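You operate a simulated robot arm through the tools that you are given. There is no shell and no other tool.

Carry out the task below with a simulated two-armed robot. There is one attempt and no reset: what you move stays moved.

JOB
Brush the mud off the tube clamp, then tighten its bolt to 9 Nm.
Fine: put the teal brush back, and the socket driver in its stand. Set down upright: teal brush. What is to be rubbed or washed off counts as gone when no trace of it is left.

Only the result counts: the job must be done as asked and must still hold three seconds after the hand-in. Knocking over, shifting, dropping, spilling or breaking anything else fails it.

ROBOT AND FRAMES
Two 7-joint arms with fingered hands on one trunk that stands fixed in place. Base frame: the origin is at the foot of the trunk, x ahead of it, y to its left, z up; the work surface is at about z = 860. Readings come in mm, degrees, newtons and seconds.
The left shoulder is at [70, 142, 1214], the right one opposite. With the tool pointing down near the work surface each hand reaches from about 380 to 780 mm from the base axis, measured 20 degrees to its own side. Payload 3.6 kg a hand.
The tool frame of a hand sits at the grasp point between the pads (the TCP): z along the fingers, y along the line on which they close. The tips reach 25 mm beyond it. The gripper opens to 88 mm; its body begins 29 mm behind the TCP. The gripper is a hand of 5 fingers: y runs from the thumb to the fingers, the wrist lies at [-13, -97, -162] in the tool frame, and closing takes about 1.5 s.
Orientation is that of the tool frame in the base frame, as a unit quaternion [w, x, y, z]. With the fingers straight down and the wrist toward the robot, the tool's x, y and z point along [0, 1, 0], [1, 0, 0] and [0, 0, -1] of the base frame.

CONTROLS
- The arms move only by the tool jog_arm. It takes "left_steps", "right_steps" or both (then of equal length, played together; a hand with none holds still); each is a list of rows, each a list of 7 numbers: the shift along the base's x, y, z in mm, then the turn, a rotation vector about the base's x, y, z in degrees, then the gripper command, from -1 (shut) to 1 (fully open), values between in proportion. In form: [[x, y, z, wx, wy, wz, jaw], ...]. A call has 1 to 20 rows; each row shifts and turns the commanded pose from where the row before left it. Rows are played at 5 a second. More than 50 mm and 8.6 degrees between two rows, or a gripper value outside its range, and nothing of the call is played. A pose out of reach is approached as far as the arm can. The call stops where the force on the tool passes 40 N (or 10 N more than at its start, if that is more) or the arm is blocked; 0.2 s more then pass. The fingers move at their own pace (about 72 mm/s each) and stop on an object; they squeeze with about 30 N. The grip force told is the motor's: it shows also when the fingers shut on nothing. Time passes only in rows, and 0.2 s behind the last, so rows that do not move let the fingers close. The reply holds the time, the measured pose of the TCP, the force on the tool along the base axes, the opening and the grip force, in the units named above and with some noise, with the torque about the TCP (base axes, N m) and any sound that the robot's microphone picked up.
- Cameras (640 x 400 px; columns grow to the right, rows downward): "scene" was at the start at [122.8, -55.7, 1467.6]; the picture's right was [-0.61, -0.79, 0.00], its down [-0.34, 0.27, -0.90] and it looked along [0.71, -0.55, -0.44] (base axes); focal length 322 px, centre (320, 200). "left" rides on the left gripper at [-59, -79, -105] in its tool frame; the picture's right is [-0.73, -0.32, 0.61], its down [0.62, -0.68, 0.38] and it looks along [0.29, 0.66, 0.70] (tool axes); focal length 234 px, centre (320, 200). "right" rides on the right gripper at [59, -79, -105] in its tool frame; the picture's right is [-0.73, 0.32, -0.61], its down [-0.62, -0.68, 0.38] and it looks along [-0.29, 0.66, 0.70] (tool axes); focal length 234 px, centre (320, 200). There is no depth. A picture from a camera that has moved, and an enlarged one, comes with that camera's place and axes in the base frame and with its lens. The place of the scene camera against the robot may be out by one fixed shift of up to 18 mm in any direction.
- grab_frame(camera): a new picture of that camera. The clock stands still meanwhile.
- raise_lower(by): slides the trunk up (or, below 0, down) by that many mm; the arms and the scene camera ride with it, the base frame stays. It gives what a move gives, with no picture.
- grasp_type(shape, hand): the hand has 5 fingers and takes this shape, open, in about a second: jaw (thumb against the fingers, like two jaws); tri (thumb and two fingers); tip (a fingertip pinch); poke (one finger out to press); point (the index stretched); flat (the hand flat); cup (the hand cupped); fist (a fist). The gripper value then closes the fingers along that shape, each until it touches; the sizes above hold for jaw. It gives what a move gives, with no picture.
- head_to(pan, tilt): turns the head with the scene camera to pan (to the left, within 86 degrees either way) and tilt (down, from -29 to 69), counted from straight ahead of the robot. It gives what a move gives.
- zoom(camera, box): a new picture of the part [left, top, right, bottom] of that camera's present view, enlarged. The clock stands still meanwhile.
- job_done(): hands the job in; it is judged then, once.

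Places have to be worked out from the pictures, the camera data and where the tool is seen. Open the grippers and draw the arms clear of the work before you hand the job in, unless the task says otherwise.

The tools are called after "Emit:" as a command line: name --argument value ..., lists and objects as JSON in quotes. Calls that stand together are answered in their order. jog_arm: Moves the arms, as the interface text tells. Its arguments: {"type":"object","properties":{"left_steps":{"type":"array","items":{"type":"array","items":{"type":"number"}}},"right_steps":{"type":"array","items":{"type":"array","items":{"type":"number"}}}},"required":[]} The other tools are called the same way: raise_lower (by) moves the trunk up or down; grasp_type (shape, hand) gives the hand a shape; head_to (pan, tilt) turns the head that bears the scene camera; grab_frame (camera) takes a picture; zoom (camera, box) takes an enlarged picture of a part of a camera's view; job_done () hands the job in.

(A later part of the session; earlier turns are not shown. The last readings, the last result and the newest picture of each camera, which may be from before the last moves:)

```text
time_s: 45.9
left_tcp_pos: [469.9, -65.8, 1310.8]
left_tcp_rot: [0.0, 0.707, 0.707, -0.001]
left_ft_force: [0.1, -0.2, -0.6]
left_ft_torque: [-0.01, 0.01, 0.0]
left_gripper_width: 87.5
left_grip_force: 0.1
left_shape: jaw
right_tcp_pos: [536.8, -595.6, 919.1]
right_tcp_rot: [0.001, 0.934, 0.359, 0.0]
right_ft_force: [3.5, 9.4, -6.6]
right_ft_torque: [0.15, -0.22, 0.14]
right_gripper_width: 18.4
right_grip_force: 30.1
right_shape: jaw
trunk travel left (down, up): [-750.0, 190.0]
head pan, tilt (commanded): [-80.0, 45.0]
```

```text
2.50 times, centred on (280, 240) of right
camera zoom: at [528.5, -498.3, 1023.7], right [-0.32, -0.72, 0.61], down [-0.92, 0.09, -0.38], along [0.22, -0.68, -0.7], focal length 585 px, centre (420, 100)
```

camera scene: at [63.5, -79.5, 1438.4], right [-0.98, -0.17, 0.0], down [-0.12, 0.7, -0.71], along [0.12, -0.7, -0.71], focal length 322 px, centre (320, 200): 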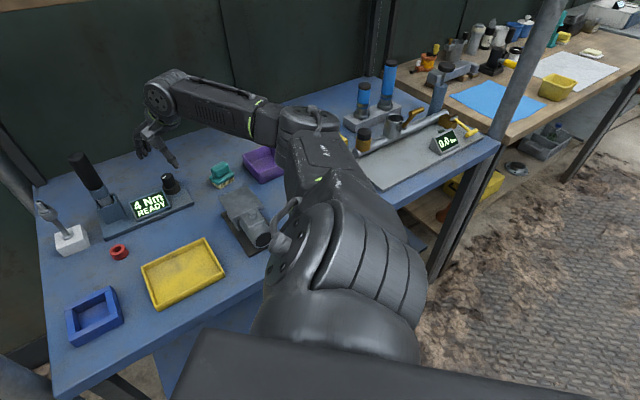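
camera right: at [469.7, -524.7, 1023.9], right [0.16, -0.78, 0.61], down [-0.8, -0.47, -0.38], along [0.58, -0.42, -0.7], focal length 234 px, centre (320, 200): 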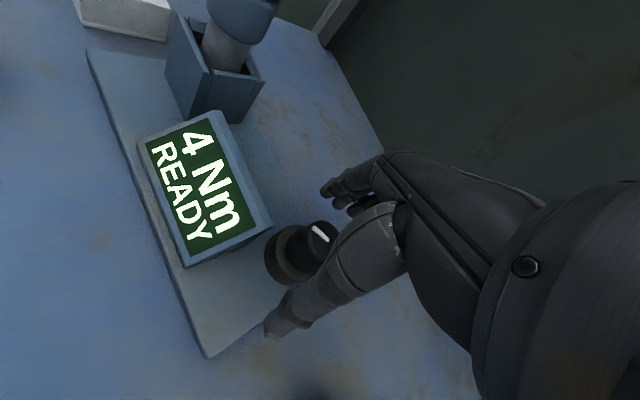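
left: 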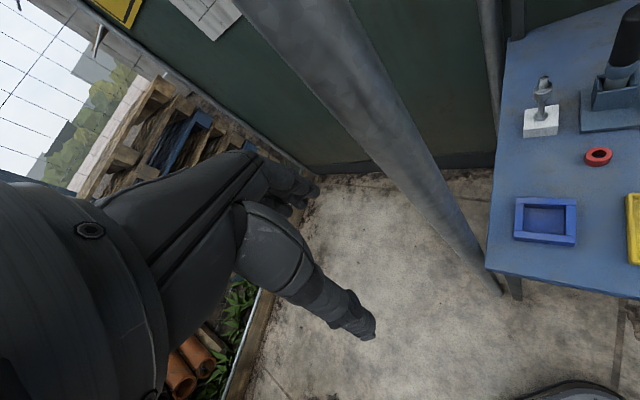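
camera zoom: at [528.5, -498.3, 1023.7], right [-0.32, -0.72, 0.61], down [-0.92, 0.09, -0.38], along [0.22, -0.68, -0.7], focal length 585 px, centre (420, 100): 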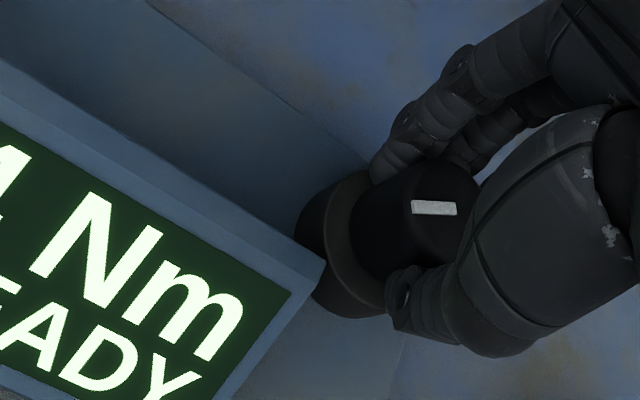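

Only about 0.14 Nm is getting through before slipping, with a side force that suggests the grip is off-centre. I'll look closely at the contact before re-gripping.

Emit:
zoom --camera "scene" --box '[150, 155, 198, 195]'

Emit:
zoom --camera "right" --box '[260, 190, 340, 260]'

```text
10.00 times, centred on (174, 175) of scene
camera zoom: at [66.6, -77.9, 1438.3], right [-0.98, -0.17, 0.0], down [-0.12, 0.7, -0.71], along [0.12, -0.7, -0.71], focal length 3218 px, centre (1780, 450)
```

zoom: 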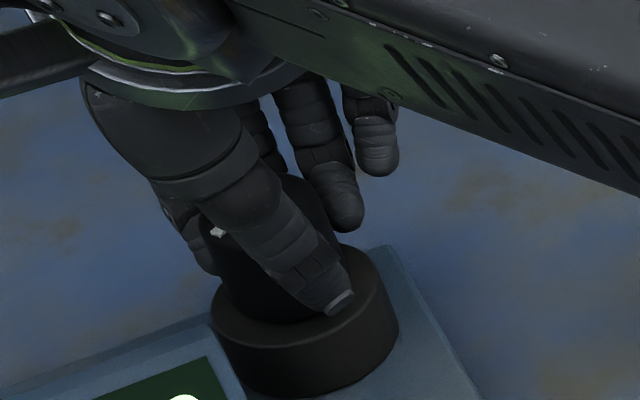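

```text
5.71 times, centred on (300, 225) of right
camera zoom: at [528.5, -498.3, 1023.7], right [-0.32, -0.72, 0.61], down [-0.92, 0.09, -0.38], along [0.22, -0.68, -0.7], focal length 1338 px, centre (434, 57)
```

zoom: 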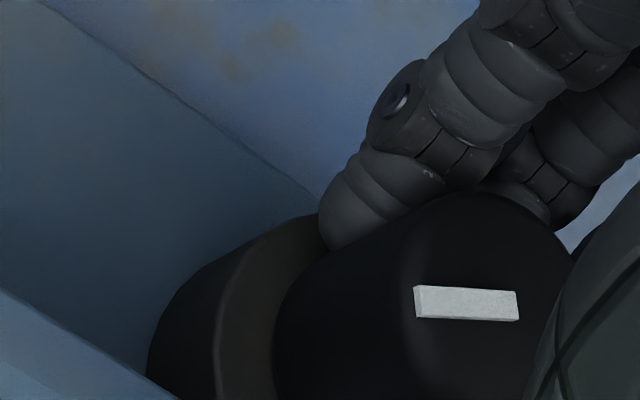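

In the hand frame the thumb tip has shifted rather than slid. The fingers are flexing, so torque is still building. I'll keep turning clockwise and watch the pointer.

Emit:
jog_arm --right_steps '[[0, 0, 0, 0, 0, -6, -1], [0, 0, 0, 0, 0, -6, -1], [0, 0, 0, 0, 0, 0, -1]]'

Emit:
zoom --camera "right" --box '[200, 160, 360, 320]'

Emit:
zoom --camera "scene" --box '[110, 130, 206, 220]'

```text
time_s: 46.7
left_tcp_pos: [472.0, -64.1, 1309.6]
left_tcp_rot: [0.0, 0.707, 0.707, -0.001]
left_ft_force: [-0.8, -0.1, -0.6]
left_ft_torque: [-0.03, 0.01, 0.0]
left_gripper_width: 87.6
left_grip_force: 0.2
left_shape: jaw
right_tcp_pos: [536.8, -594.8, 918.4]
right_tcp_rot: [0.0, 0.966, 0.258, -0.001]
right_ft_force: [13.8, 8.2, -5.0]
right_ft_torque: [0.05, -0.55, 0.31]
right_gripper_width: 17.9
right_grip_force: 29.3
right_shape: jaw
trunk travel left (down, up): [-750.0, 190.0]
head pan, tilt (commanded): [-80.0, 45.0]
```

```text
2.50 times, centred on (280, 240) of right
camera zoom: at [550.4, -498.6, 1023.2], right [-0.47, -0.64, 0.61], down [-0.88, 0.28, -0.38], along [0.08, -0.71, -0.7], focal length 585 px, centre (420, 100)
```

zoom: 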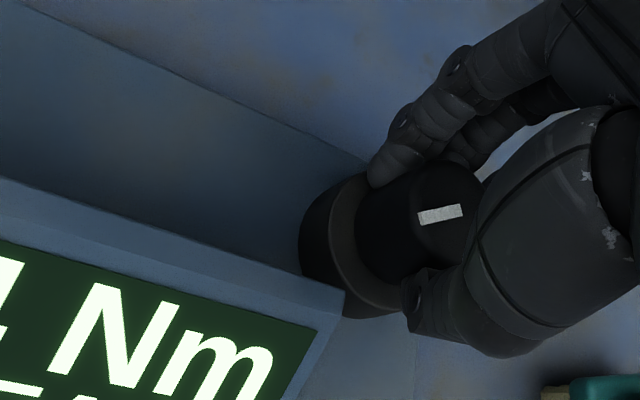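

```text
4.44 times, centred on (158, 175) of scene
camera zoom: at [69.0, -78.1, 1438.2], right [-0.98, -0.17, 0.0], down [-0.13, 0.7, -0.71], along [0.12, -0.7, -0.71], focal length 1430 px, centre (1040, 311)
```

zoom: 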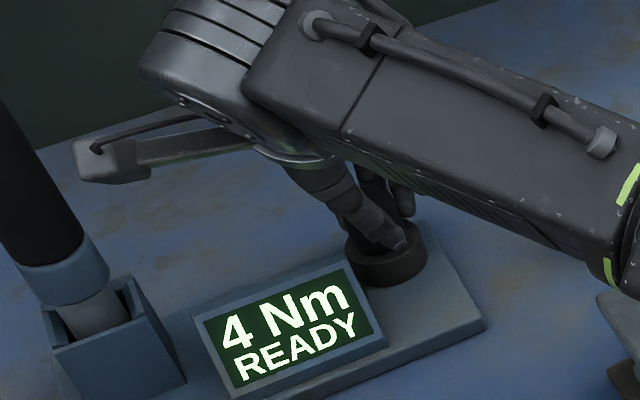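

The torque is up to 0.31 Nm and the pointer has moved a few degrees. I'll recentre the hand to cut the side load and turn a little further.

Emit:
jog_arm --right_steps '[[2, 1.5, 0, 0, 0, -3, -1], [2, 1.5, 0, 0, 0, -3, -1], [0, 0, 0, 0, 0, -3, -1], [0, 0, 0, 0, 0, 0, -1]]'

Emit:
zoom --camera "right" --box '[200, 160, 360, 320]'

Emit:
zoom --camera "scene" --box '[110, 130, 206, 220]'

```text
time_s: 47.7
left_tcp_pos: [471.7, -67.9, 1309.9]
left_tcp_rot: [-0.002, 0.707, 0.707, -0.001]
left_ft_force: [0.0, 0.8, 0.3]
left_ft_torque: [0.0, -0.01, 0.01]
left_gripper_width: 87.5
left_grip_force: 0.1
left_shape: jaw
right_tcp_pos: [539.3, -596.5, 917.9]
right_tcp_rot: [-0.001, 0.984, 0.181, -0.001]
right_ft_force: [10.8, -1.1, -5.8]
right_ft_torque: [-0.18, -0.6, 0.43]
right_gripper_width: 17.2
right_grip_force: 30.0
right_shape: jaw
trunk travel left (down, up): [-750.0, 190.0]
head pan, tilt (commanded): [-80.0, 45.0]
```

```text
2.50 times, centred on (280, 240) of right
camera zoom: at [567.7, -501.9, 1022.8], right [-0.56, -0.56, 0.61], down [-0.83, 0.42, -0.38], along [-0.04, -0.72, -0.7], focal length 585 px, centre (420, 100)
```

zoom: 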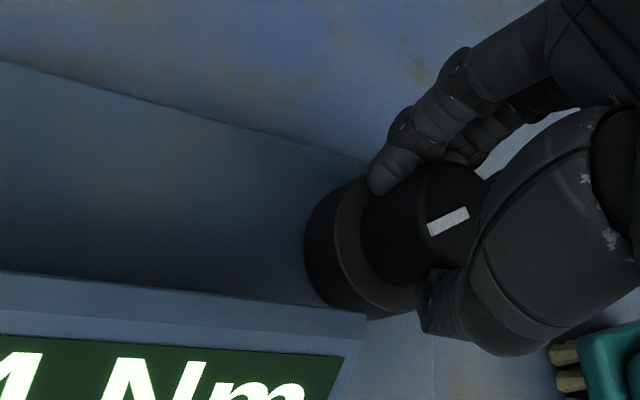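

```text
4.44 times, centred on (158, 175) of scene
camera zoom: at [67.7, -80.8, 1438.1], right [-0.98, -0.17, 0.0], down [-0.12, 0.7, -0.71], along [0.12, -0.7, -0.71], focal length 1430 px, centre (1040, 311)
```

zoom: 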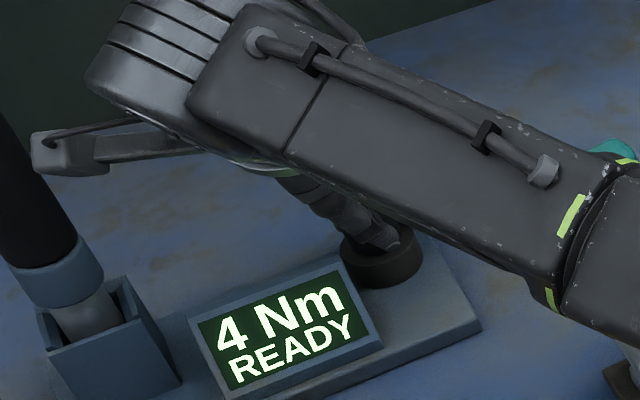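

The torque is 0.43 Nm clockwise and the pointer hasn't moved (still 76°), so clockwise may be the stop side. I'll unwind, release, re-centre at about -45° yaw, and then test counter-clockwise.

Emit:
jog_arm --right_steps '[[-2, -1.5, 0, 0, 0, 6, -1], [-2, -1.5, 0, 0, 0, 6, -1], [0, 0, 0, 0, 0, 6, -1], [0, 0, 0, 0, 0, 6, -1], [0, 0, 0, 0, 0, 0, -0.3], [0, 0, 0, 0, 0, 0, 0.2], [0, 0, 0, 0, 0, 0, 0.5], [0, 0, 0, 0, 0, 0, 0.5]]'

Emit:
zoom --camera "right" --box '[200, 160, 360, 320]'

Emit:
zoom --camera "scene" --box '[110, 130, 206, 220]'

```text
time_s: 49.5
left_tcp_pos: [467.2, -66.3, 1310.7]
left_tcp_rot: [0.0, 0.707, 0.707, 0.0]
left_ft_force: [0.1, 0.2, 0.6]
left_ft_torque: [0.0, -0.01, -0.02]
left_gripper_width: 87.5
left_grip_force: 0.0
left_shape: jaw
right_tcp_pos: [534.8, -596.3, 919.7]
right_tcp_rot: [-0.001, 0.924, 0.382, -0.001]
right_ft_force: [-1.0, -1.4, -0.7]
right_ft_torque: [-0.03, -0.03, 0.01]
right_gripper_width: 65.7
right_grip_force: 0.0
right_shape: jaw
trunk travel left (down, up): [-750.0, 190.0]
head pan, tilt (commanded): [-80.0, 45.0]
```

```text
2.50 times, centred on (280, 240) of right
camera zoom: at [520.8, -500.6, 1024.5], right [-0.29, -0.74, 0.61], down [-0.92, 0.04, -0.38], along [0.26, -0.67, -0.7], focal length 585 px, centre (420, 100)
```

zoom: 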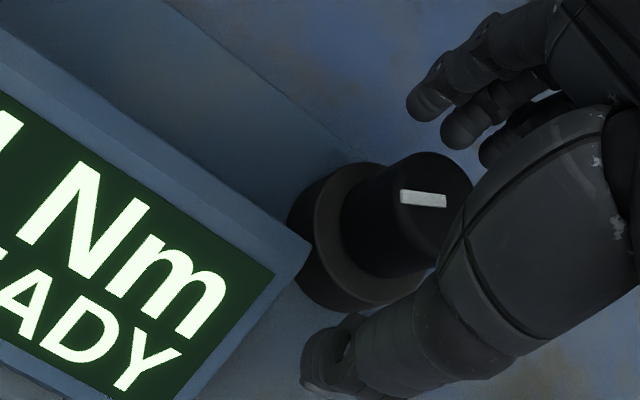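

```text
4.44 times, centred on (158, 175) of scene
camera zoom: at [64.2, -79.6, 1438.4], right [-0.98, -0.17, 0.0], down [-0.12, 0.7, -0.71], along [0.12, -0.7, -0.71], focal length 1430 px, centre (1040, 311)
```

zoom: 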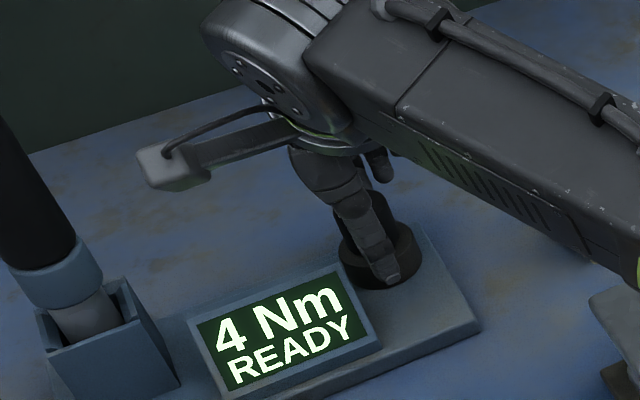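

The hand is open and the knob is centred to within 2-3 mm. I'll adjust slightly, re-grip at yaw -45°, and turn counter-clockwise.

Emit:
jog_arm --right_steps '[[-1, -2, 0, 0, 0, 0, 0.5], [0, 0, 0, 0, 0, 0, -1], [0, 0, 0, 0, 0, 0, -1], [0, 0, 0, 0, 0, 0, -1], [0, 0, 0, 0, 0, 0, -1], [0, 0, 0, 0, 0, 0, -1], [0, 0, 0, 0, 0, 0, -1]]'

Emit:
jog_arm --right_steps '[[0, 0, 0, 0, 0, 6, -1], [0, 0, 0, 0, 0, 6, -1], [0, 0, 0, 0, 0, 6, -1], [0, 0, 0, 0, 0, 6, -1], [0, 0, 0, 0, 0, 6, -1], [0, 0, 0, 0, 0, 0, -1]]'

Emit:
zoom --camera "right" --box '[200, 160, 360, 320]'

Emit:
zoom --camera "scene" --box '[110, 130, 206, 220]'

```text
time_s: 51.1
left_tcp_pos: [468.1, -66.2, 1310.2]
left_tcp_rot: [0.0, 0.708, 0.707, 0.0]
left_ft_force: [0.6, 0.3, 0.6]
left_ft_torque: [-0.03, -0.02, -0.01]
left_gripper_width: 87.7
left_grip_force: 0.1
left_shape: jaw
right_tcp_pos: [532.5, -598.5, 918.2]
right_tcp_rot: [0.0, 0.924, 0.382, 0.0]
right_ft_force: [-3.1, 4.0, -2.7]
right_ft_torque: [0.03, 0.06, -0.04]
right_gripper_width: 20.8
right_grip_force: 30.0
right_shape: jaw
trunk travel left (down, up): [-750.0, 190.0]
head pan, tilt (commanded): [-80.0, 45.0]
```

```text
time_s: 52.5
left_tcp_pos: [467.7, -65.5, 1310.6]
left_tcp_rot: [-0.001, 0.707, 0.707, -0.001]
left_ft_force: [0.1, -0.1, 0.5]
left_ft_torque: [0.01, 0.0, -0.02]
left_gripper_width: 87.3
left_grip_force: 0.2
left_shape: jaw
right_tcp_pos: [532.8, -599.4, 918.9]
right_tcp_rot: [-0.001, 0.794, 0.608, 0.0]
right_ft_force: [-6.2, 3.6, -4.6]
right_ft_torque: [0.08, 0.1, -0.02]
right_gripper_width: 20.5
right_grip_force: 29.8
right_shape: jaw
trunk travel left (down, up): [-750.0, 190.0]
head pan, tilt (commanded): [-80.0, 45.0]
```

```text
2.50 times, centred on (280, 240) of right
camera zoom: at [473.0, -522.2, 1024.4], right [0.12, -0.79, 0.61], down [-0.82, -0.43, -0.38], along [0.56, -0.45, -0.7], focal length 585 px, centre (420, 100)
```

zoom: 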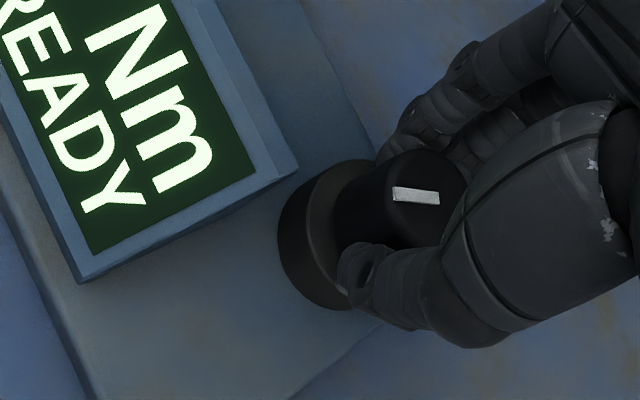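

```text
4.44 times, centred on (158, 175) of scene
camera zoom: at [63.7, -79.2, 1438.4], right [-0.98, -0.17, 0.0], down [-0.12, 0.7, -0.71], along [0.12, -0.7, -0.71], focal length 1430 px, centre (1040, 311)
```

zoom: 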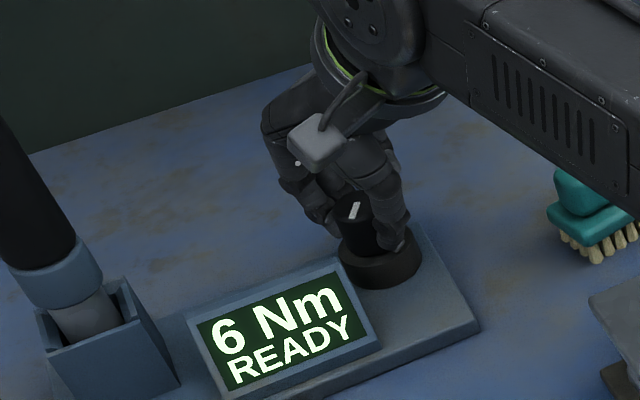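

Counter-clockwise works: the display now reads 6 Nm after 30°, about 15° per Nm. I'll turn another 12° before re-gripping.

Emit:
jog_arm --right_steps '[[0, 0, 0, 0, 0, 6, -1], [0, 0, 0, 0, 0, 6, -1], [0, 0, 0, 0, 0, 0, -1]]'

Emit:
zoom --camera "scene" --box '[110, 130, 206, 220]'

Emit:
zoom --camera "right" --box '[200, 160, 360, 320]'

```text
time_s: 53.3
left_tcp_pos: [467.7, -66.0, 1311.1]
left_tcp_rot: [0.0, 0.707, 0.707, 0.0]
left_ft_force: [0.4, -0.3, -0.4]
left_ft_torque: [0.02, -0.03, -0.01]
left_gripper_width: 87.7
left_grip_force: 0.0
left_shape: jaw
right_tcp_pos: [532.3, -599.4, 919.1]
right_tcp_rot: [-0.001, 0.726, 0.688, 0.0]
right_ft_force: [-4.1, 3.4, -2.6]
right_ft_torque: [0.02, 0.06, -0.01]
right_gripper_width: 20.4
right_grip_force: 29.4
right_shape: jaw
trunk travel left (down, up): [-750.0, 190.0]
head pan, tilt (commanded): [-80.0, 45.0]
```

```text
4.44 times, centred on (158, 175) of scene
camera zoom: at [63.9, -79.3, 1438.4], right [-0.98, -0.17, 0.0], down [-0.12, 0.7, -0.71], along [0.12, -0.7, -0.71], focal length 1430 px, centre (1040, 311)
```

zoom: 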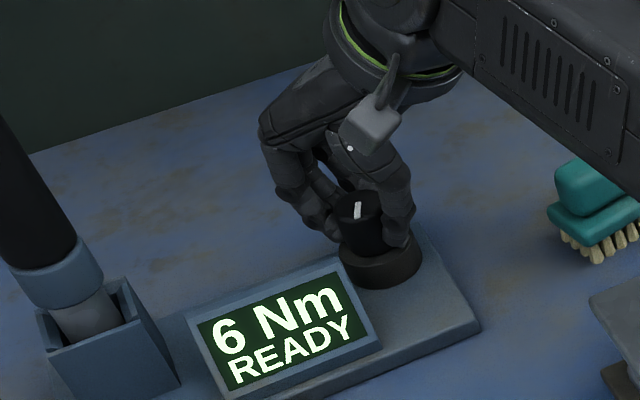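

```text
2.50 times, centred on (280, 240) of right
camera zoom: at [457.9, -536.6, 1024.3], right [0.28, -0.74, 0.61], down [-0.71, -0.59, -0.38], along [0.64, -0.32, -0.7], focal length 585 px, centre (420, 100)
```

zoom: 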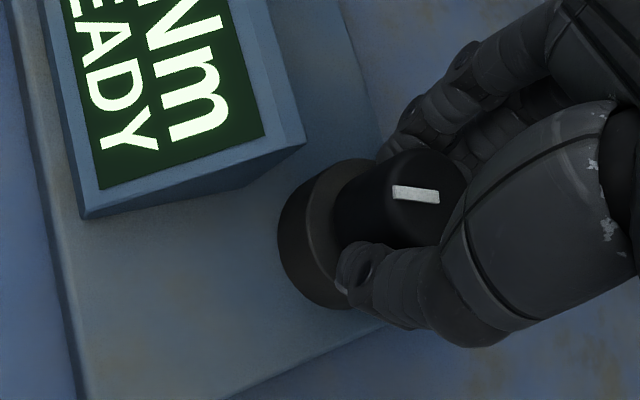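

It still reads 6 after 42°, so the settings may be coarse steps. I'll carry on in small increments.

Emit:
jog_arm --right_steps '[[0, 0, 0, 0, 0, 5, -1], [0, 0, 0, 0, 0, 5, -1], [0, 0, 0, 0, 0, 0, -1]]'

Emit:
zoom --camera "scene" --box '[110, 130, 206, 220]'

```text
time_s: 54.1
left_tcp_pos: [468.1, -65.7, 1310.5]
left_tcp_rot: [0.0, 0.707, 0.707, 0.0]
left_ft_force: [-0.9, 0.1, 1.1]
left_ft_torque: [-0.02, -0.02, 0.01]
left_gripper_width: 87.8
left_grip_force: 0.1
left_shape: jaw
right_tcp_pos: [533.9, -598.2, 918.8]
right_tcp_rot: [0.0, 0.663, 0.749, 0.0]
right_ft_force: [-6.7, 3.4, -3.6]
right_ft_torque: [0.07, 0.05, 0.03]
right_gripper_width: 20.4
right_grip_force: 29.9
right_shape: jaw
trunk travel left (down, up): [-750.0, 190.0]
head pan, tilt (commanded): [-80.0, 45.0]
```

```text
4.44 times, centred on (158, 175) of scene
camera zoom: at [63.6, -79.3, 1438.4], right [-0.98, -0.17, 0.0], down [-0.12, 0.7, -0.71], along [0.12, -0.7, -0.71], focal length 1430 px, centre (1040, 311)
```

zoom: 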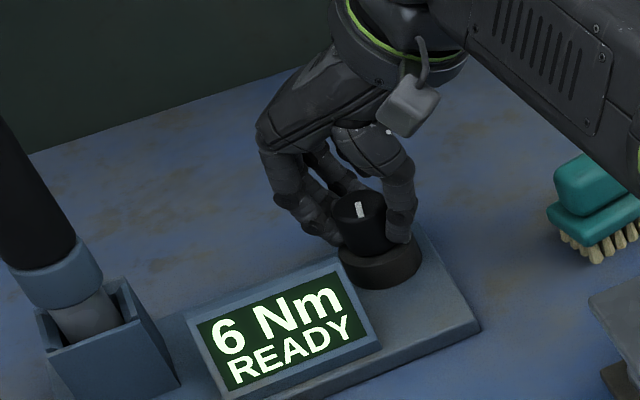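

Still 6 after about 52°. I'll turn a bit more while the arm can still reach.

Emit:
jog_arm --right_steps '[[0, 0, 0, 0, 0, 4, -1], [0, 0, 0, 0, 0, 4, -1], [0, 0, 0, 0, 0, 0, -1]]'

Emit:
zoom --camera "scene" --box '[110, 130, 206, 220]'

Emit:
zoom --camera "right" --box '[200, 160, 360, 320]'

```text
time_s: 54.9
left_tcp_pos: [467.3, -66.9, 1311.1]
left_tcp_rot: [0.0, 0.707, 0.707, 0.0]
left_ft_force: [0.0, 0.2, 0.3]
left_ft_torque: [-0.03, 0.03, -0.03]
left_gripper_width: 87.9
left_grip_force: 0.1
left_shape: jaw
right_tcp_pos: [533.1, -599.1, 918.2]
right_tcp_rot: [-0.001, 0.61, 0.793, 0.0]
right_ft_force: [-6.6, 2.8, -4.1]
right_ft_torque: [0.01, 0.1, -0.02]
right_gripper_width: 20.5
right_grip_force: 29.6
right_shape: jaw
trunk travel left (down, up): [-750.0, 190.0]
head pan, tilt (commanded): [-80.0, 45.0]
```

```text
4.44 times, centred on (158, 175) of scene
camera zoom: at [63.7, -79.5, 1438.4], right [-0.98, -0.17, 0.0], down [-0.12, 0.7, -0.71], along [0.12, -0.7, -0.71], focal length 1430 px, centre (1040, 311)
```

zoom: 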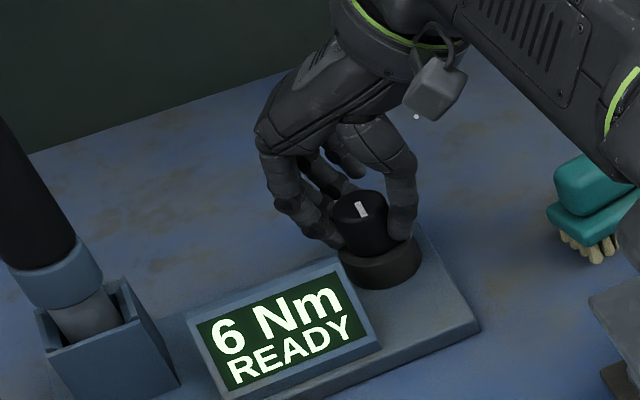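

```text
2.50 times, centred on (280, 240) of right
camera zoom: at [442.4, -563.2, 1024.5], right [0.5, -0.62, 0.61], down [-0.5, -0.78, -0.38], along [0.71, -0.11, -0.7], focal length 585 px, centre (420, 100)
```

zoom: 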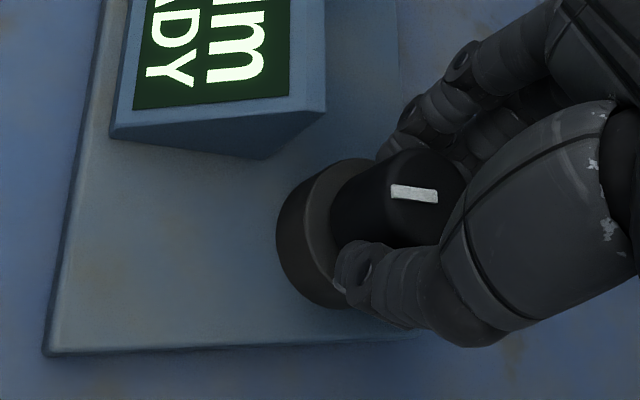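

The knob is following the hand and the arm still reaches, but it still reads 6. I'll continue a few degrees more.

Emit:
jog_arm --right_steps '[[0, 0, 0, 0, 0, 4, -1], [0, 0, 0, 0, 0, 4, -1], [0, 0, 0, 0, 0, 0, -1]]'

Emit:
zoom --camera "scene" --box '[110, 130, 206, 220]'

```text
time_s: 55.7
left_tcp_pos: [467.3, -66.5, 1310.4]
left_tcp_rot: [0.0, 0.706, 0.708, 0.0]
left_ft_force: [-0.2, -0.8, -0.5]
left_ft_torque: [-0.01, -0.04, 0.03]
left_gripper_width: 87.8
left_grip_force: 0.0
left_shape: jaw
right_tcp_pos: [532.9, -600.0, 919.2]
right_tcp_rot: [0.0, 0.553, 0.833, -0.001]
right_ft_force: [-4.4, 1.7, -4.1]
right_ft_torque: [0.05, 0.09, -0.07]
right_gripper_width: 20.4
right_grip_force: 30.1
right_shape: jaw
trunk travel left (down, up): [-750.0, 190.0]
head pan, tilt (commanded): [-80.0, 45.0]
```

```text
4.44 times, centred on (158, 175) of scene
camera zoom: at [63.9, -80.0, 1438.3], right [-0.98, -0.17, 0.0], down [-0.12, 0.7, -0.71], along [0.12, -0.7, -0.71], focal length 1430 px, centre (1040, 311)
```

zoom: 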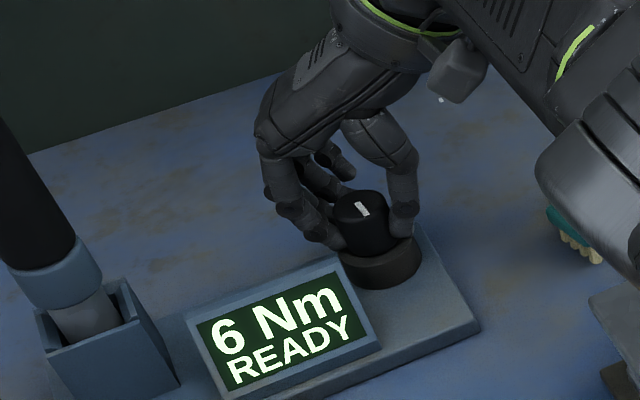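

I'll check whether the pointer really followed over this last turn.

Emit:
zoom --camera "right" --box '[200, 160, 360, 320]'

Emit:
zoom --camera "scene" --box '[160, 160, 192, 190]'

```text
2.50 times, centred on (280, 240) of right
camera zoom: at [438.3, -576.5, 1024.5], right [0.58, -0.54, 0.61], down [-0.38, -0.84, -0.38], along [0.72, -0.01, -0.7], focal length 585 px, centre (420, 100)
```

zoom: 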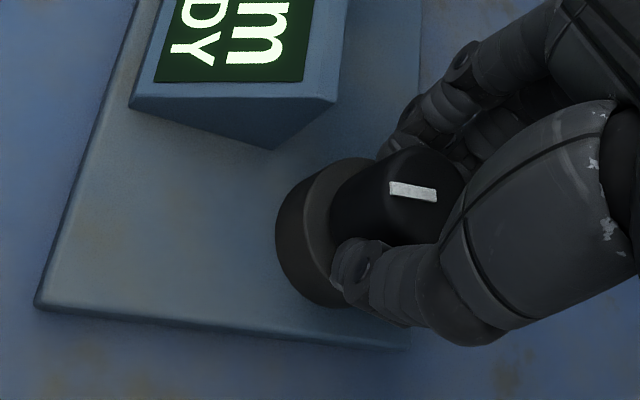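

```text
13.33 times, centred on (176, 175) of scene
camera zoom: at [63.9, -80.0, 1438.3], right [-0.98, -0.17, 0.0], down [-0.12, 0.7, -0.71], along [0.12, -0.7, -0.71], focal length 4291 px, centre (2240, 533)
```

zoom: 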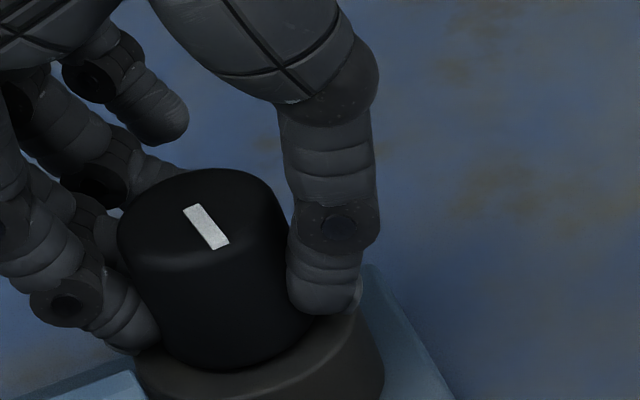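

The pointer is at about 141°, so the knob has turned 65°, and the next setting must be further round. I'll release with a small opening, rise clear, and swing back to regrip.

Emit:
jog_arm --right_steps '[[0, 0, 0, 0, 0, 0, -0.3], [0, 0, 0, 0, 0, 0, 0.1], [0, 0, 0, 0, 0, 0, 0.1], [0, 0, 20, 0, 0, 0, 0.1], [0, 0, 20, 0, 0, 0, 0.3], [0, 0, 0, 0, 0, -8.4, 0.6], [0, 0, 0, 0, 0, -8.4, 1], [0, 0, 0, 0, 0, -8.4, 1], [0, 0, 0, 0, 0, -8.4, 1], [0, 0, 0, 0, 0, -8.4, 1], [0, 0, 0, 0, 0, -8.4, 1], [0, 0, 0, 0, 0, -8.4, 1], [0, 0, 0, 0, 0, -8.4, 1], [0, 0, 0, 0, 0, 0, 1]]'

Emit:
grab_frame --camera "right"

Emit:
zoom --camera "scene" --box '[110, 130, 206, 220]'

```text
time_s: 58.7
left_tcp_pos: [468.3, -66.4, 1310.3]
left_tcp_rot: [0.0, 0.708, 0.707, -0.001]
left_ft_force: [-1.0, -0.3, -0.6]
left_ft_torque: [-0.02, 0.0, -0.01]
left_gripper_width: 87.8
left_grip_force: 0.0
left_shape: jaw
right_tcp_pos: [533.1, -599.0, 959.4]
right_tcp_rot: [0.001, 0.922, 0.388, 0.001]
right_ft_force: [1.0, -0.2, -0.7]
right_ft_torque: [0.0, 0.01, -0.02]
right_gripper_width: 87.8
right_grip_force: 0.0
right_shape: jaw
trunk travel left (down, up): [-750.0, 190.0]
head pan, tilt (commanded): [-80.0, 45.0]
```

```text
taken
camera right: at [518.2, -502.9, 1064.3], right [-0.28, -0.74, 0.61], down [-0.92, 0.03, -0.38], along [0.27, -0.67, -0.7], focal length 234 px, centre (320, 200)
```

right: 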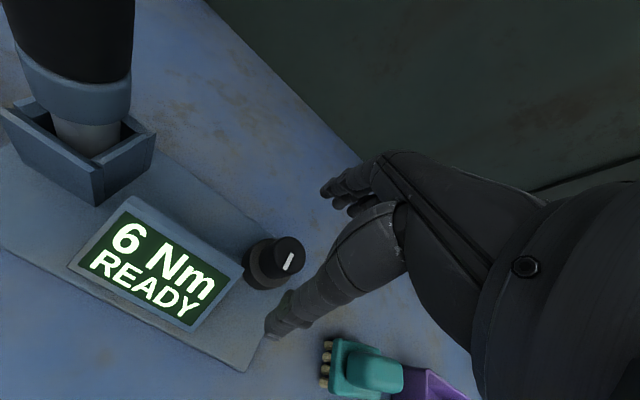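

```text
4.44 times, centred on (158, 175) of scene
camera zoom: at [64.2, -79.5, 1438.4], right [-0.98, -0.17, 0.0], down [-0.12, 0.7, -0.71], along [0.12, -0.7, -0.71], focal length 1430 px, centre (1040, 311)
```

zoom: 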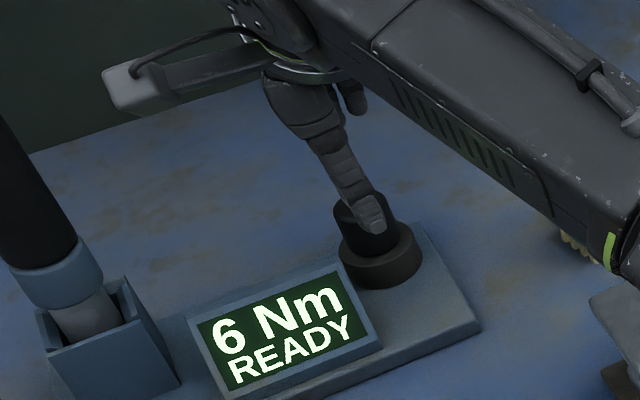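

Released. I'll check where the pointer stands now.

Emit:
zoom --camera "right" --box '[230, 220, 330, 300]'

```text
5.00 times, centred on (280, 260) of right
camera zoom: at [518.2, -502.9, 1064.3], right [-0.28, -0.74, 0.61], down [-0.92, 0.03, -0.38], along [0.27, -0.67, -0.7], focal length 1171 px, centre (520, -100)
```

zoom: 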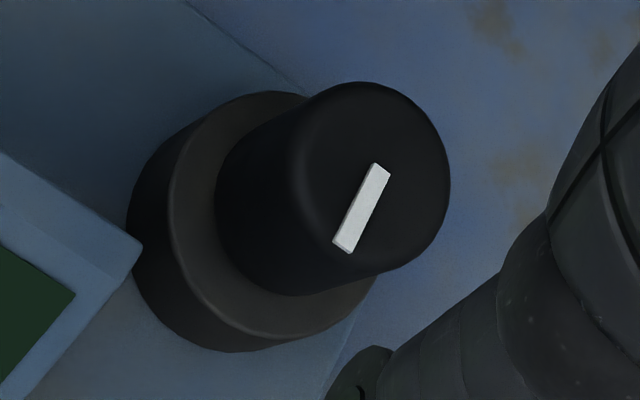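

The pointer is holding at about 138°. I'll descend, grip again, and turn counter-clockwise, watching the display.

Emit:
jog_arm --right_steps '[[0, -0.7, -20, 0, 0, 0, 1], [0, 0, -18, 0, 0, 0, 1], [0, 0, -2.5, 0, 0, 0, 1], [0, 0, 0, 0, 0, 0, -1], [0, 0, 0, 0, 0, 0, -1], [0, 0, 0, 0, 0, 0, -1], [0, 0, 0, 0, 0, 0, -1], [0, 0, 0, 0, 0, 0, -1], [0, 0, 0, 0, 0, 0, -1], [0, 0, 0, 0, 0, 0, -1]]'

Emit:
jog_arm --right_steps '[[0, 0, 0, 0, 0, 6, -1], [0, 0, 0, 0, 0, 6, -1], [0, 0, 0, 0, 0, 0, -1]]'

Emit:
zoom --camera "scene" --box '[110, 130, 206, 220]'

Emit:
zoom --camera "right" --box '[200, 160, 360, 320]'

```text
time_s: 60.9
left_tcp_pos: [467.6, -66.0, 1310.3]
left_tcp_rot: [0.0, 0.707, 0.707, 0.0]
left_ft_force: [-0.6, 1.1, 0.3]
left_ft_torque: [0.02, 0.0, -0.03]
left_gripper_width: 87.8
left_grip_force: 0.0
left_shape: jaw
right_tcp_pos: [533.4, -599.1, 918.6]
right_tcp_rot: [0.0, 0.922, 0.388, 0.0]
right_ft_force: [-4.4, 4.4, -4.5]
right_ft_torque: [0.08, 0.04, -0.01]
right_gripper_width: 20.2
right_grip_force: 29.8
right_shape: jaw
trunk travel left (down, up): [-750.0, 190.0]
head pan, tilt (commanded): [-80.0, 45.0]
```

```text
time_s: 61.7
left_tcp_pos: [468.8, -65.8, 1310.5]
left_tcp_rot: [0.0, 0.707, 0.707, 0.0]
left_ft_force: [0.0, -0.8, 0.1]
left_ft_torque: [0.0, 0.0, 0.03]
left_gripper_width: 87.8
left_grip_force: 0.0
left_shape: jaw
right_tcp_pos: [533.5, -599.3, 918.8]
right_tcp_rot: [0.0, 0.876, 0.482, 0.0]
right_ft_force: [-3.5, 3.9, -3.0]
right_ft_torque: [0.04, 0.05, -0.06]
right_gripper_width: 20.2
right_grip_force: 30.1
right_shape: jaw
trunk travel left (down, up): [-750.0, 190.0]
head pan, tilt (commanded): [-80.0, 45.0]
```

```text
4.44 times, centred on (158, 175) of scene
camera zoom: at [64.3, -78.9, 1438.4], right [-0.98, -0.17, 0.0], down [-0.12, 0.7, -0.71], along [0.12, -0.7, -0.71], focal length 1430 px, centre (1040, 311)
```

zoom: 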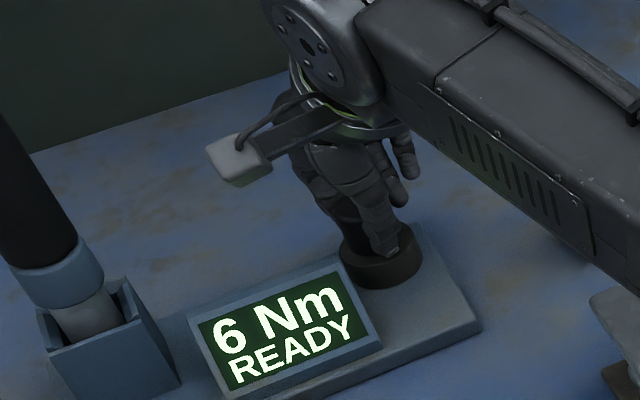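

```text
2.50 times, centred on (280, 240) of right
camera zoom: at [498.4, -508.4, 1024.1], right [-0.11, -0.79, 0.61], down [-0.91, -0.16, -0.38], along [0.4, -0.6, -0.7], focal length 585 px, centre (420, 100)
```

zoom: 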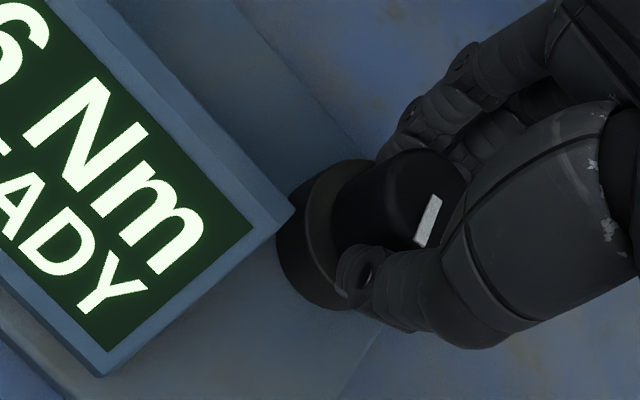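

Still 6 at about 74° of total turn. I'll turn another 12°.

Emit:
jog_arm --right_steps '[[0, 0, 0, 0, 0, 6, -1], [0, 0, 0, 0, 0, 6, -1], [0, 0, 0, 0, 0, 0, -1]]'

Emit:
zoom --camera "scene" --box '[110, 130, 206, 220]'

```text
time_s: 62.5
left_tcp_pos: [467.4, -67.0, 1311.3]
left_tcp_rot: [0.0, 0.707, 0.707, 0.001]
left_ft_force: [0.7, 0.3, -0.7]
left_ft_torque: [0.02, -0.05, 0.04]
left_gripper_width: 87.8
left_grip_force: 0.0
left_shape: jaw
right_tcp_pos: [534.3, -599.4, 918.7]
right_tcp_rot: [0.0, 0.821, 0.571, 0.0]
right_ft_force: [-3.6, 2.9, -3.1]
right_ft_torque: [0.04, 0.06, 0.0]
right_gripper_width: 20.1
right_grip_force: 30.7
right_shape: jaw
trunk travel left (down, up): [-750.0, 190.0]
head pan, tilt (commanded): [-80.0, 45.0]
```

```text
4.44 times, centred on (158, 175) of scene
camera zoom: at [64.0, -79.0, 1438.4], right [-0.98, -0.17, 0.0], down [-0.12, 0.7, -0.71], along [0.12, -0.7, -0.71], focal length 1430 px, centre (1040, 311)
```

zoom: 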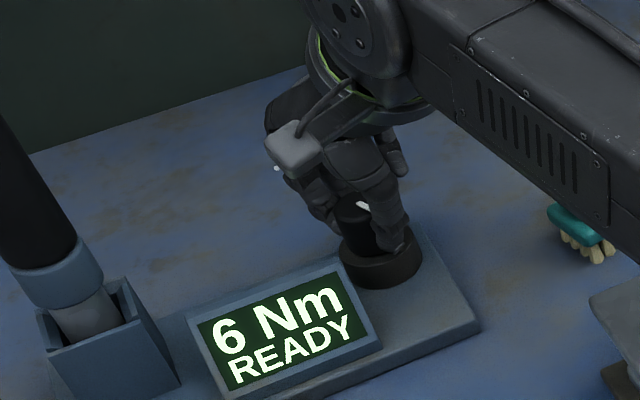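

Still 6 at about 86°. I'll keep turning counter-clockwise.

Emit:
jog_arm --right_steps '[[0, 0, 0, 0, 0, 5, -1], [0, 0, 0, 0, 0, 5, -1], [0, 0, 0, 0, 0, 0, -1]]'

Emit:
zoom --camera "scene" --box '[110, 130, 206, 220]'

Emit:
zoom --camera "right" --box '[200, 160, 360, 320]'

```text
time_s: 63.3
left_tcp_pos: [467.9, -66.4, 1310.7]
left_tcp_rot: [0.001, 0.707, 0.707, 0.0]
left_ft_force: [0.4, -0.8, 0.9]
left_ft_torque: [0.03, 0.0, -0.03]
left_gripper_width: 87.5
left_grip_force: 0.1
left_shape: jaw
right_tcp_pos: [533.4, -599.1, 918.1]
right_tcp_rot: [0.0, 0.768, 0.641, 0.0]
right_ft_force: [-3.9, 1.6, -1.0]
right_ft_torque: [0.04, 0.07, -0.01]
right_gripper_width: 20.2
right_grip_force: 30.0
right_shape: jaw
trunk travel left (down, up): [-750.0, 190.0]
head pan, tilt (commanded): [-80.0, 45.0]
```

```text
4.44 times, centred on (158, 175) of scene
camera zoom: at [63.9, -79.2, 1438.4], right [-0.98, -0.17, 0.0], down [-0.12, 0.7, -0.71], along [0.12, -0.7, -0.71], focal length 1430 px, centre (1040, 311)
```

zoom: 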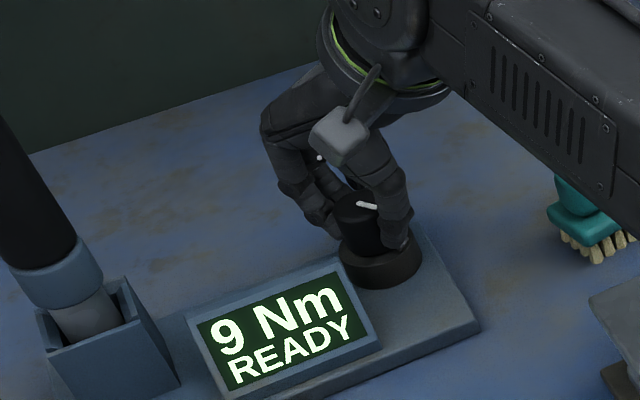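

```text
2.50 times, centred on (280, 240) of right
camera zoom: at [466.7, -528.0, 1024.1], right [0.19, -0.77, 0.61], down [-0.78, -0.49, -0.38], along [0.59, -0.4, -0.7], focal length 585 px, centre (420, 100)
```

zoom: 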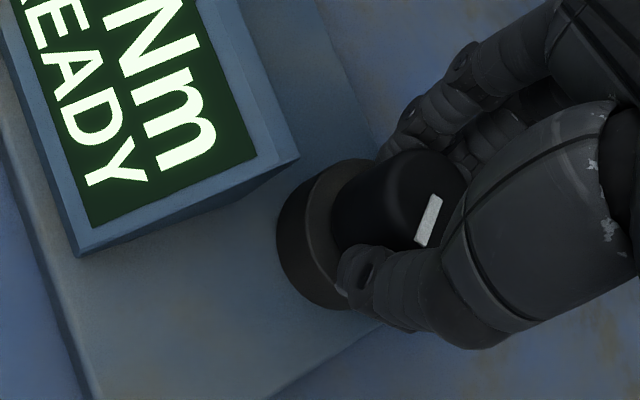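

The display now reads 9 Nm READY at about 96° total, just past the threshold. I'll turn about 16° more to sit safely inside the 9 Nm position, then recheck.

Emit:
jog_arm --right_steps '[[0, 0, 0, 0, 0, 6, -1], [0, 0, 0, 0, 0, 6, -1], [0, 0, 0, 0, 0, 6, -1], [0, 0, 0, 0, 0, 0, -1]]'

Emit:
zoom --camera "scene" --box '[110, 130, 206, 220]'

```text
time_s: 64.3
left_tcp_pos: [467.3, -65.0, 1310.0]
left_tcp_rot: [0.0, 0.707, 0.707, 0.0]
left_ft_force: [1.2, 0.8, -0.4]
left_ft_torque: [-0.01, 0.0, -0.02]
left_gripper_width: 87.7
left_grip_force: 0.0
left_shape: jaw
right_tcp_pos: [533.1, -599.5, 919.3]
right_tcp_rot: [0.0, 0.658, 0.753, 0.001]
right_ft_force: [-3.8, 4.6, -1.1]
right_ft_torque: [0.08, 0.03, -0.04]
right_gripper_width: 20.3
right_grip_force: 30.3
right_shape: jaw
trunk travel left (down, up): [-750.0, 190.0]
head pan, tilt (commanded): [-80.0, 45.0]
```

```text
4.44 times, centred on (158, 175) of scene
camera zoom: at [63.8, -78.7, 1438.4], right [-0.98, -0.17, 0.0], down [-0.12, 0.7, -0.71], along [0.12, -0.7, -0.71], focal length 1430 px, centre (1040, 311)
```

zoom: 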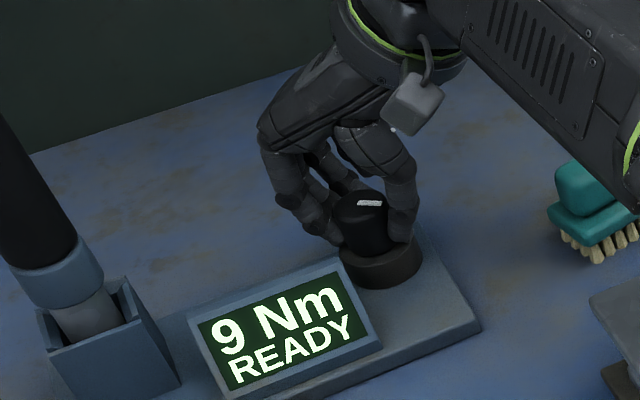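

It's set to 9 Nm. I'll release the knob with a small opening and rise straight up clear of everything.

Emit:
jog_arm --right_steps '[[0, 0, 0, 0, 0, 0, -0.3], [0, 0, 0, 0, 0, 0, 0.1], [0, 0, 0, 0, 0, 0, 0.1], [0, 0, 20, 0, 0, 0, 0.1], [0, 0, 30, 0, 0, 0, 0.3], [0, 0, 40, 0, 0, -8, 1], [0, 0, 45, 0, 0, -8, 1], [0, 0, 45, 0, 0, -8, 1], [0, 0, 0, 0, 0, -8, 1], [0, 0, 0, 0, 0, 0, 1]]'

Emit:
grab_frame --camera "right"

Emit:
zoom --camera "scene" --box '[20, 110, 220, 250]'

```text
time_s: 66.5
left_tcp_pos: [467.1, -66.1, 1310.9]
left_tcp_rot: [0.001, 0.706, 0.708, -0.001]
left_ft_force: [-0.1, 0.5, 0.3]
left_ft_torque: [0.0, -0.03, 0.0]
left_gripper_width: 87.6
left_grip_force: 0.2
left_shape: jaw
right_tcp_pos: [533.6, -600.1, 1099.0]
right_tcp_rot: [0.0, 0.841, 0.541, 0.0]
right_ft_force: [0.5, 0.4, 0.0]
right_ft_torque: [-0.02, -0.03, -0.01]
right_gripper_width: 87.9
right_grip_force: 0.1
right_shape: jaw
trunk travel left (down, up): [-750.0, 190.0]
head pan, tilt (commanded): [-80.0, 45.0]
```

```text
taken
camera right: at [486.8, -515.4, 1204.8], right [-0.01, -0.79, 0.61], down [-0.88, -0.29, -0.38], along [0.48, -0.54, -0.7], focal length 234 px, centre (320, 200)
```

right: 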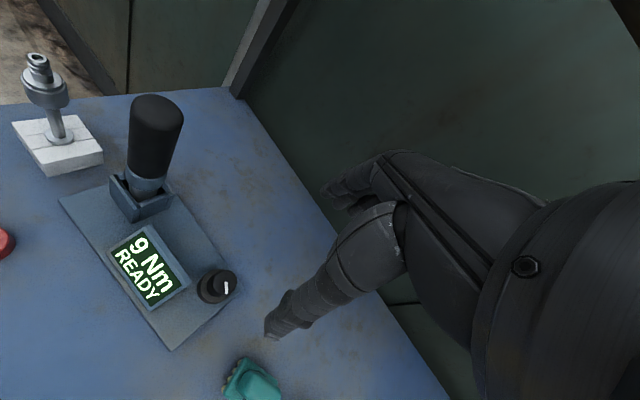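

```text
2.86 times, centred on (120, 180) of scene
camera zoom: at [64.5, -79.6, 1438.4], right [-0.98, -0.17, 0.0], down [-0.12, 0.7, -0.71], along [0.12, -0.7, -0.71], focal length 919 px, centre (891, 257)
```

zoom: 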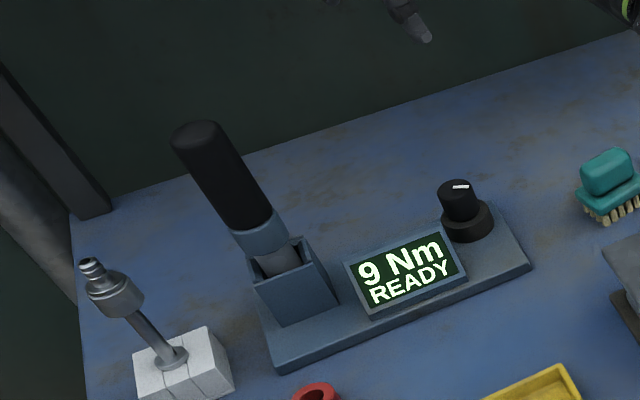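

The display reads 9 Nm READY. I'll zoom in on the driver to get its axis and heights.

Emit:
zoom --camera "right" --box '[70, 70, 230, 230]'

Emit:
zoom --camera "scene" --box '[50, 140, 140, 230]'

```text
2.50 times, centred on (150, 150) of right
camera zoom: at [486.8, -515.4, 1204.8], right [-0.01, -0.79, 0.61], down [-0.88, -0.29, -0.38], along [0.48, -0.54, -0.7], focal length 585 px, centre (745, 325)
```

zoom: 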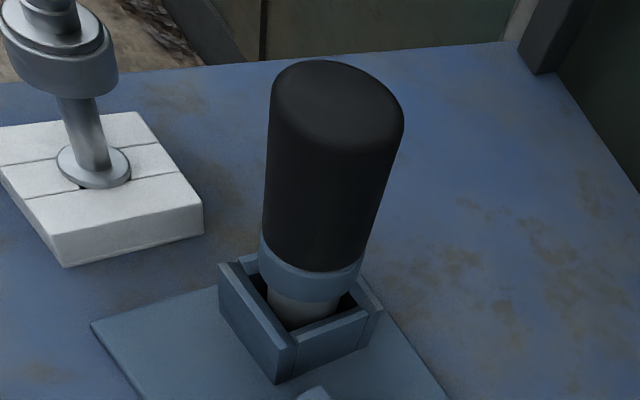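

```text
4.44 times, centred on (95, 185) of scene
camera zoom: at [64.5, -79.6, 1438.4], right [-0.98, -0.17, 0.0], down [-0.12, 0.7, -0.71], along [0.12, -0.7, -0.71], focal length 1430 px, centre (1320, 267)
```

zoom: 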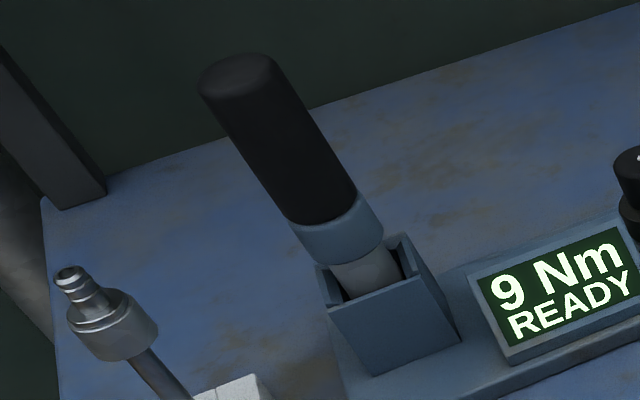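

I get the driver axis at about (617,-495), handle diameter about 36 mm, and top near z=1050. I'll move the open hand above it with the fingertips well clear of the top.

Emit:
jog_arm --right_steps '[[28, 34.9, 4, 0, 0, -2.5, 1], [28, 34.9, 4, 0, 0, -2.5, 1], [28, 34.9, 4, 0, 0, -2.5, 1], [0, 0, 0, 0, 0, 0, 1]]'

Emit:
grab_frame --camera "right"

Emit:
head_to --pan -50 --tilt 35

Emit:
grab_frame --camera "scene"

```text
time_s: 67.5
left_tcp_pos: [468.5, -67.0, 1312.0]
left_tcp_rot: [0.0, 0.707, 0.707, 0.0]
left_ft_force: [-0.2, -0.5, -0.1]
left_ft_torque: [0.0, -0.01, -0.01]
left_gripper_width: 87.8
left_grip_force: 0.0
left_shape: jaw
right_tcp_pos: [618.6, -495.5, 1110.8]
right_tcp_rot: [0.0, 0.874, 0.486, 0.001]
right_ft_force: [-0.5, -0.6, -0.1]
right_ft_torque: [0.01, 0.01, 0.02]
right_gripper_width: 87.8
right_grip_force: 0.1
right_shape: jaw
trunk travel left (down, up): [-750.0, 190.0]
head pan, tilt (commanded): [-80.0, 45.0]
```

```text
taken
camera right: at [583.2, -404.0, 1215.9], right [-0.11, -0.79, 0.61], down [-0.91, -0.17, -0.38], along [0.41, -0.59, -0.7], focal length 234 px, centre (320, 200)
```

right: 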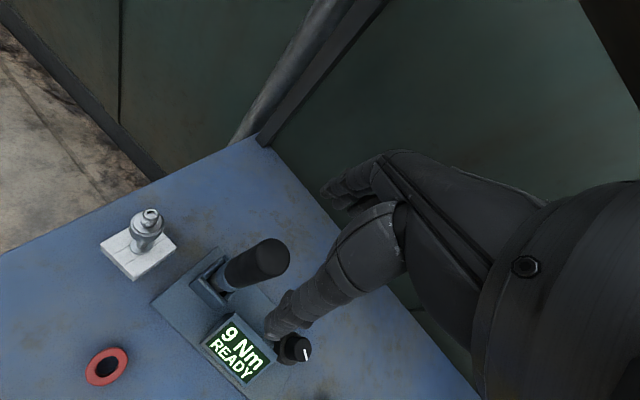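

```text
time_s: 68.5
left_tcp_pos: [468.1, -66.6, 1311.0]
left_tcp_rot: [-0.001, 0.706, 0.708, 0.0]
left_ft_force: [0.0, -0.4, -0.2]
left_ft_torque: [-0.01, -0.01, -0.02]
left_gripper_width: 87.7
left_grip_force: 0.1
left_shape: jaw
right_tcp_pos: [619.0, -495.2, 1110.9]
right_tcp_rot: [0.0, 0.874, 0.486, 0.0]
right_ft_force: [0.2, 0.2, 0.2]
right_ft_torque: [-0.03, 0.0, -0.04]
right_gripper_width: 87.6
right_grip_force: 0.1
right_shape: jaw
trunk travel left (down, up): [-750.0, 190.0]
head pan, tilt (commanded): [-50.0, 35.0]
```

```text
taken
camera scene: at [107.0, -66.6, 1453.2], right [-0.77, -0.64, 0.0], down [-0.37, 0.44, -0.82], along [0.53, -0.63, -0.57], focal length 322 px, centre (320, 200)
```

scene: 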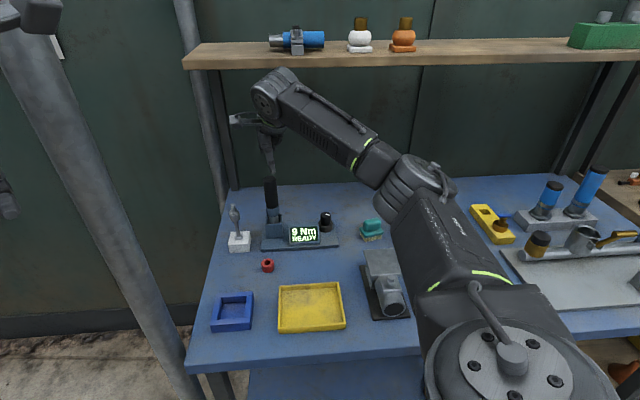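

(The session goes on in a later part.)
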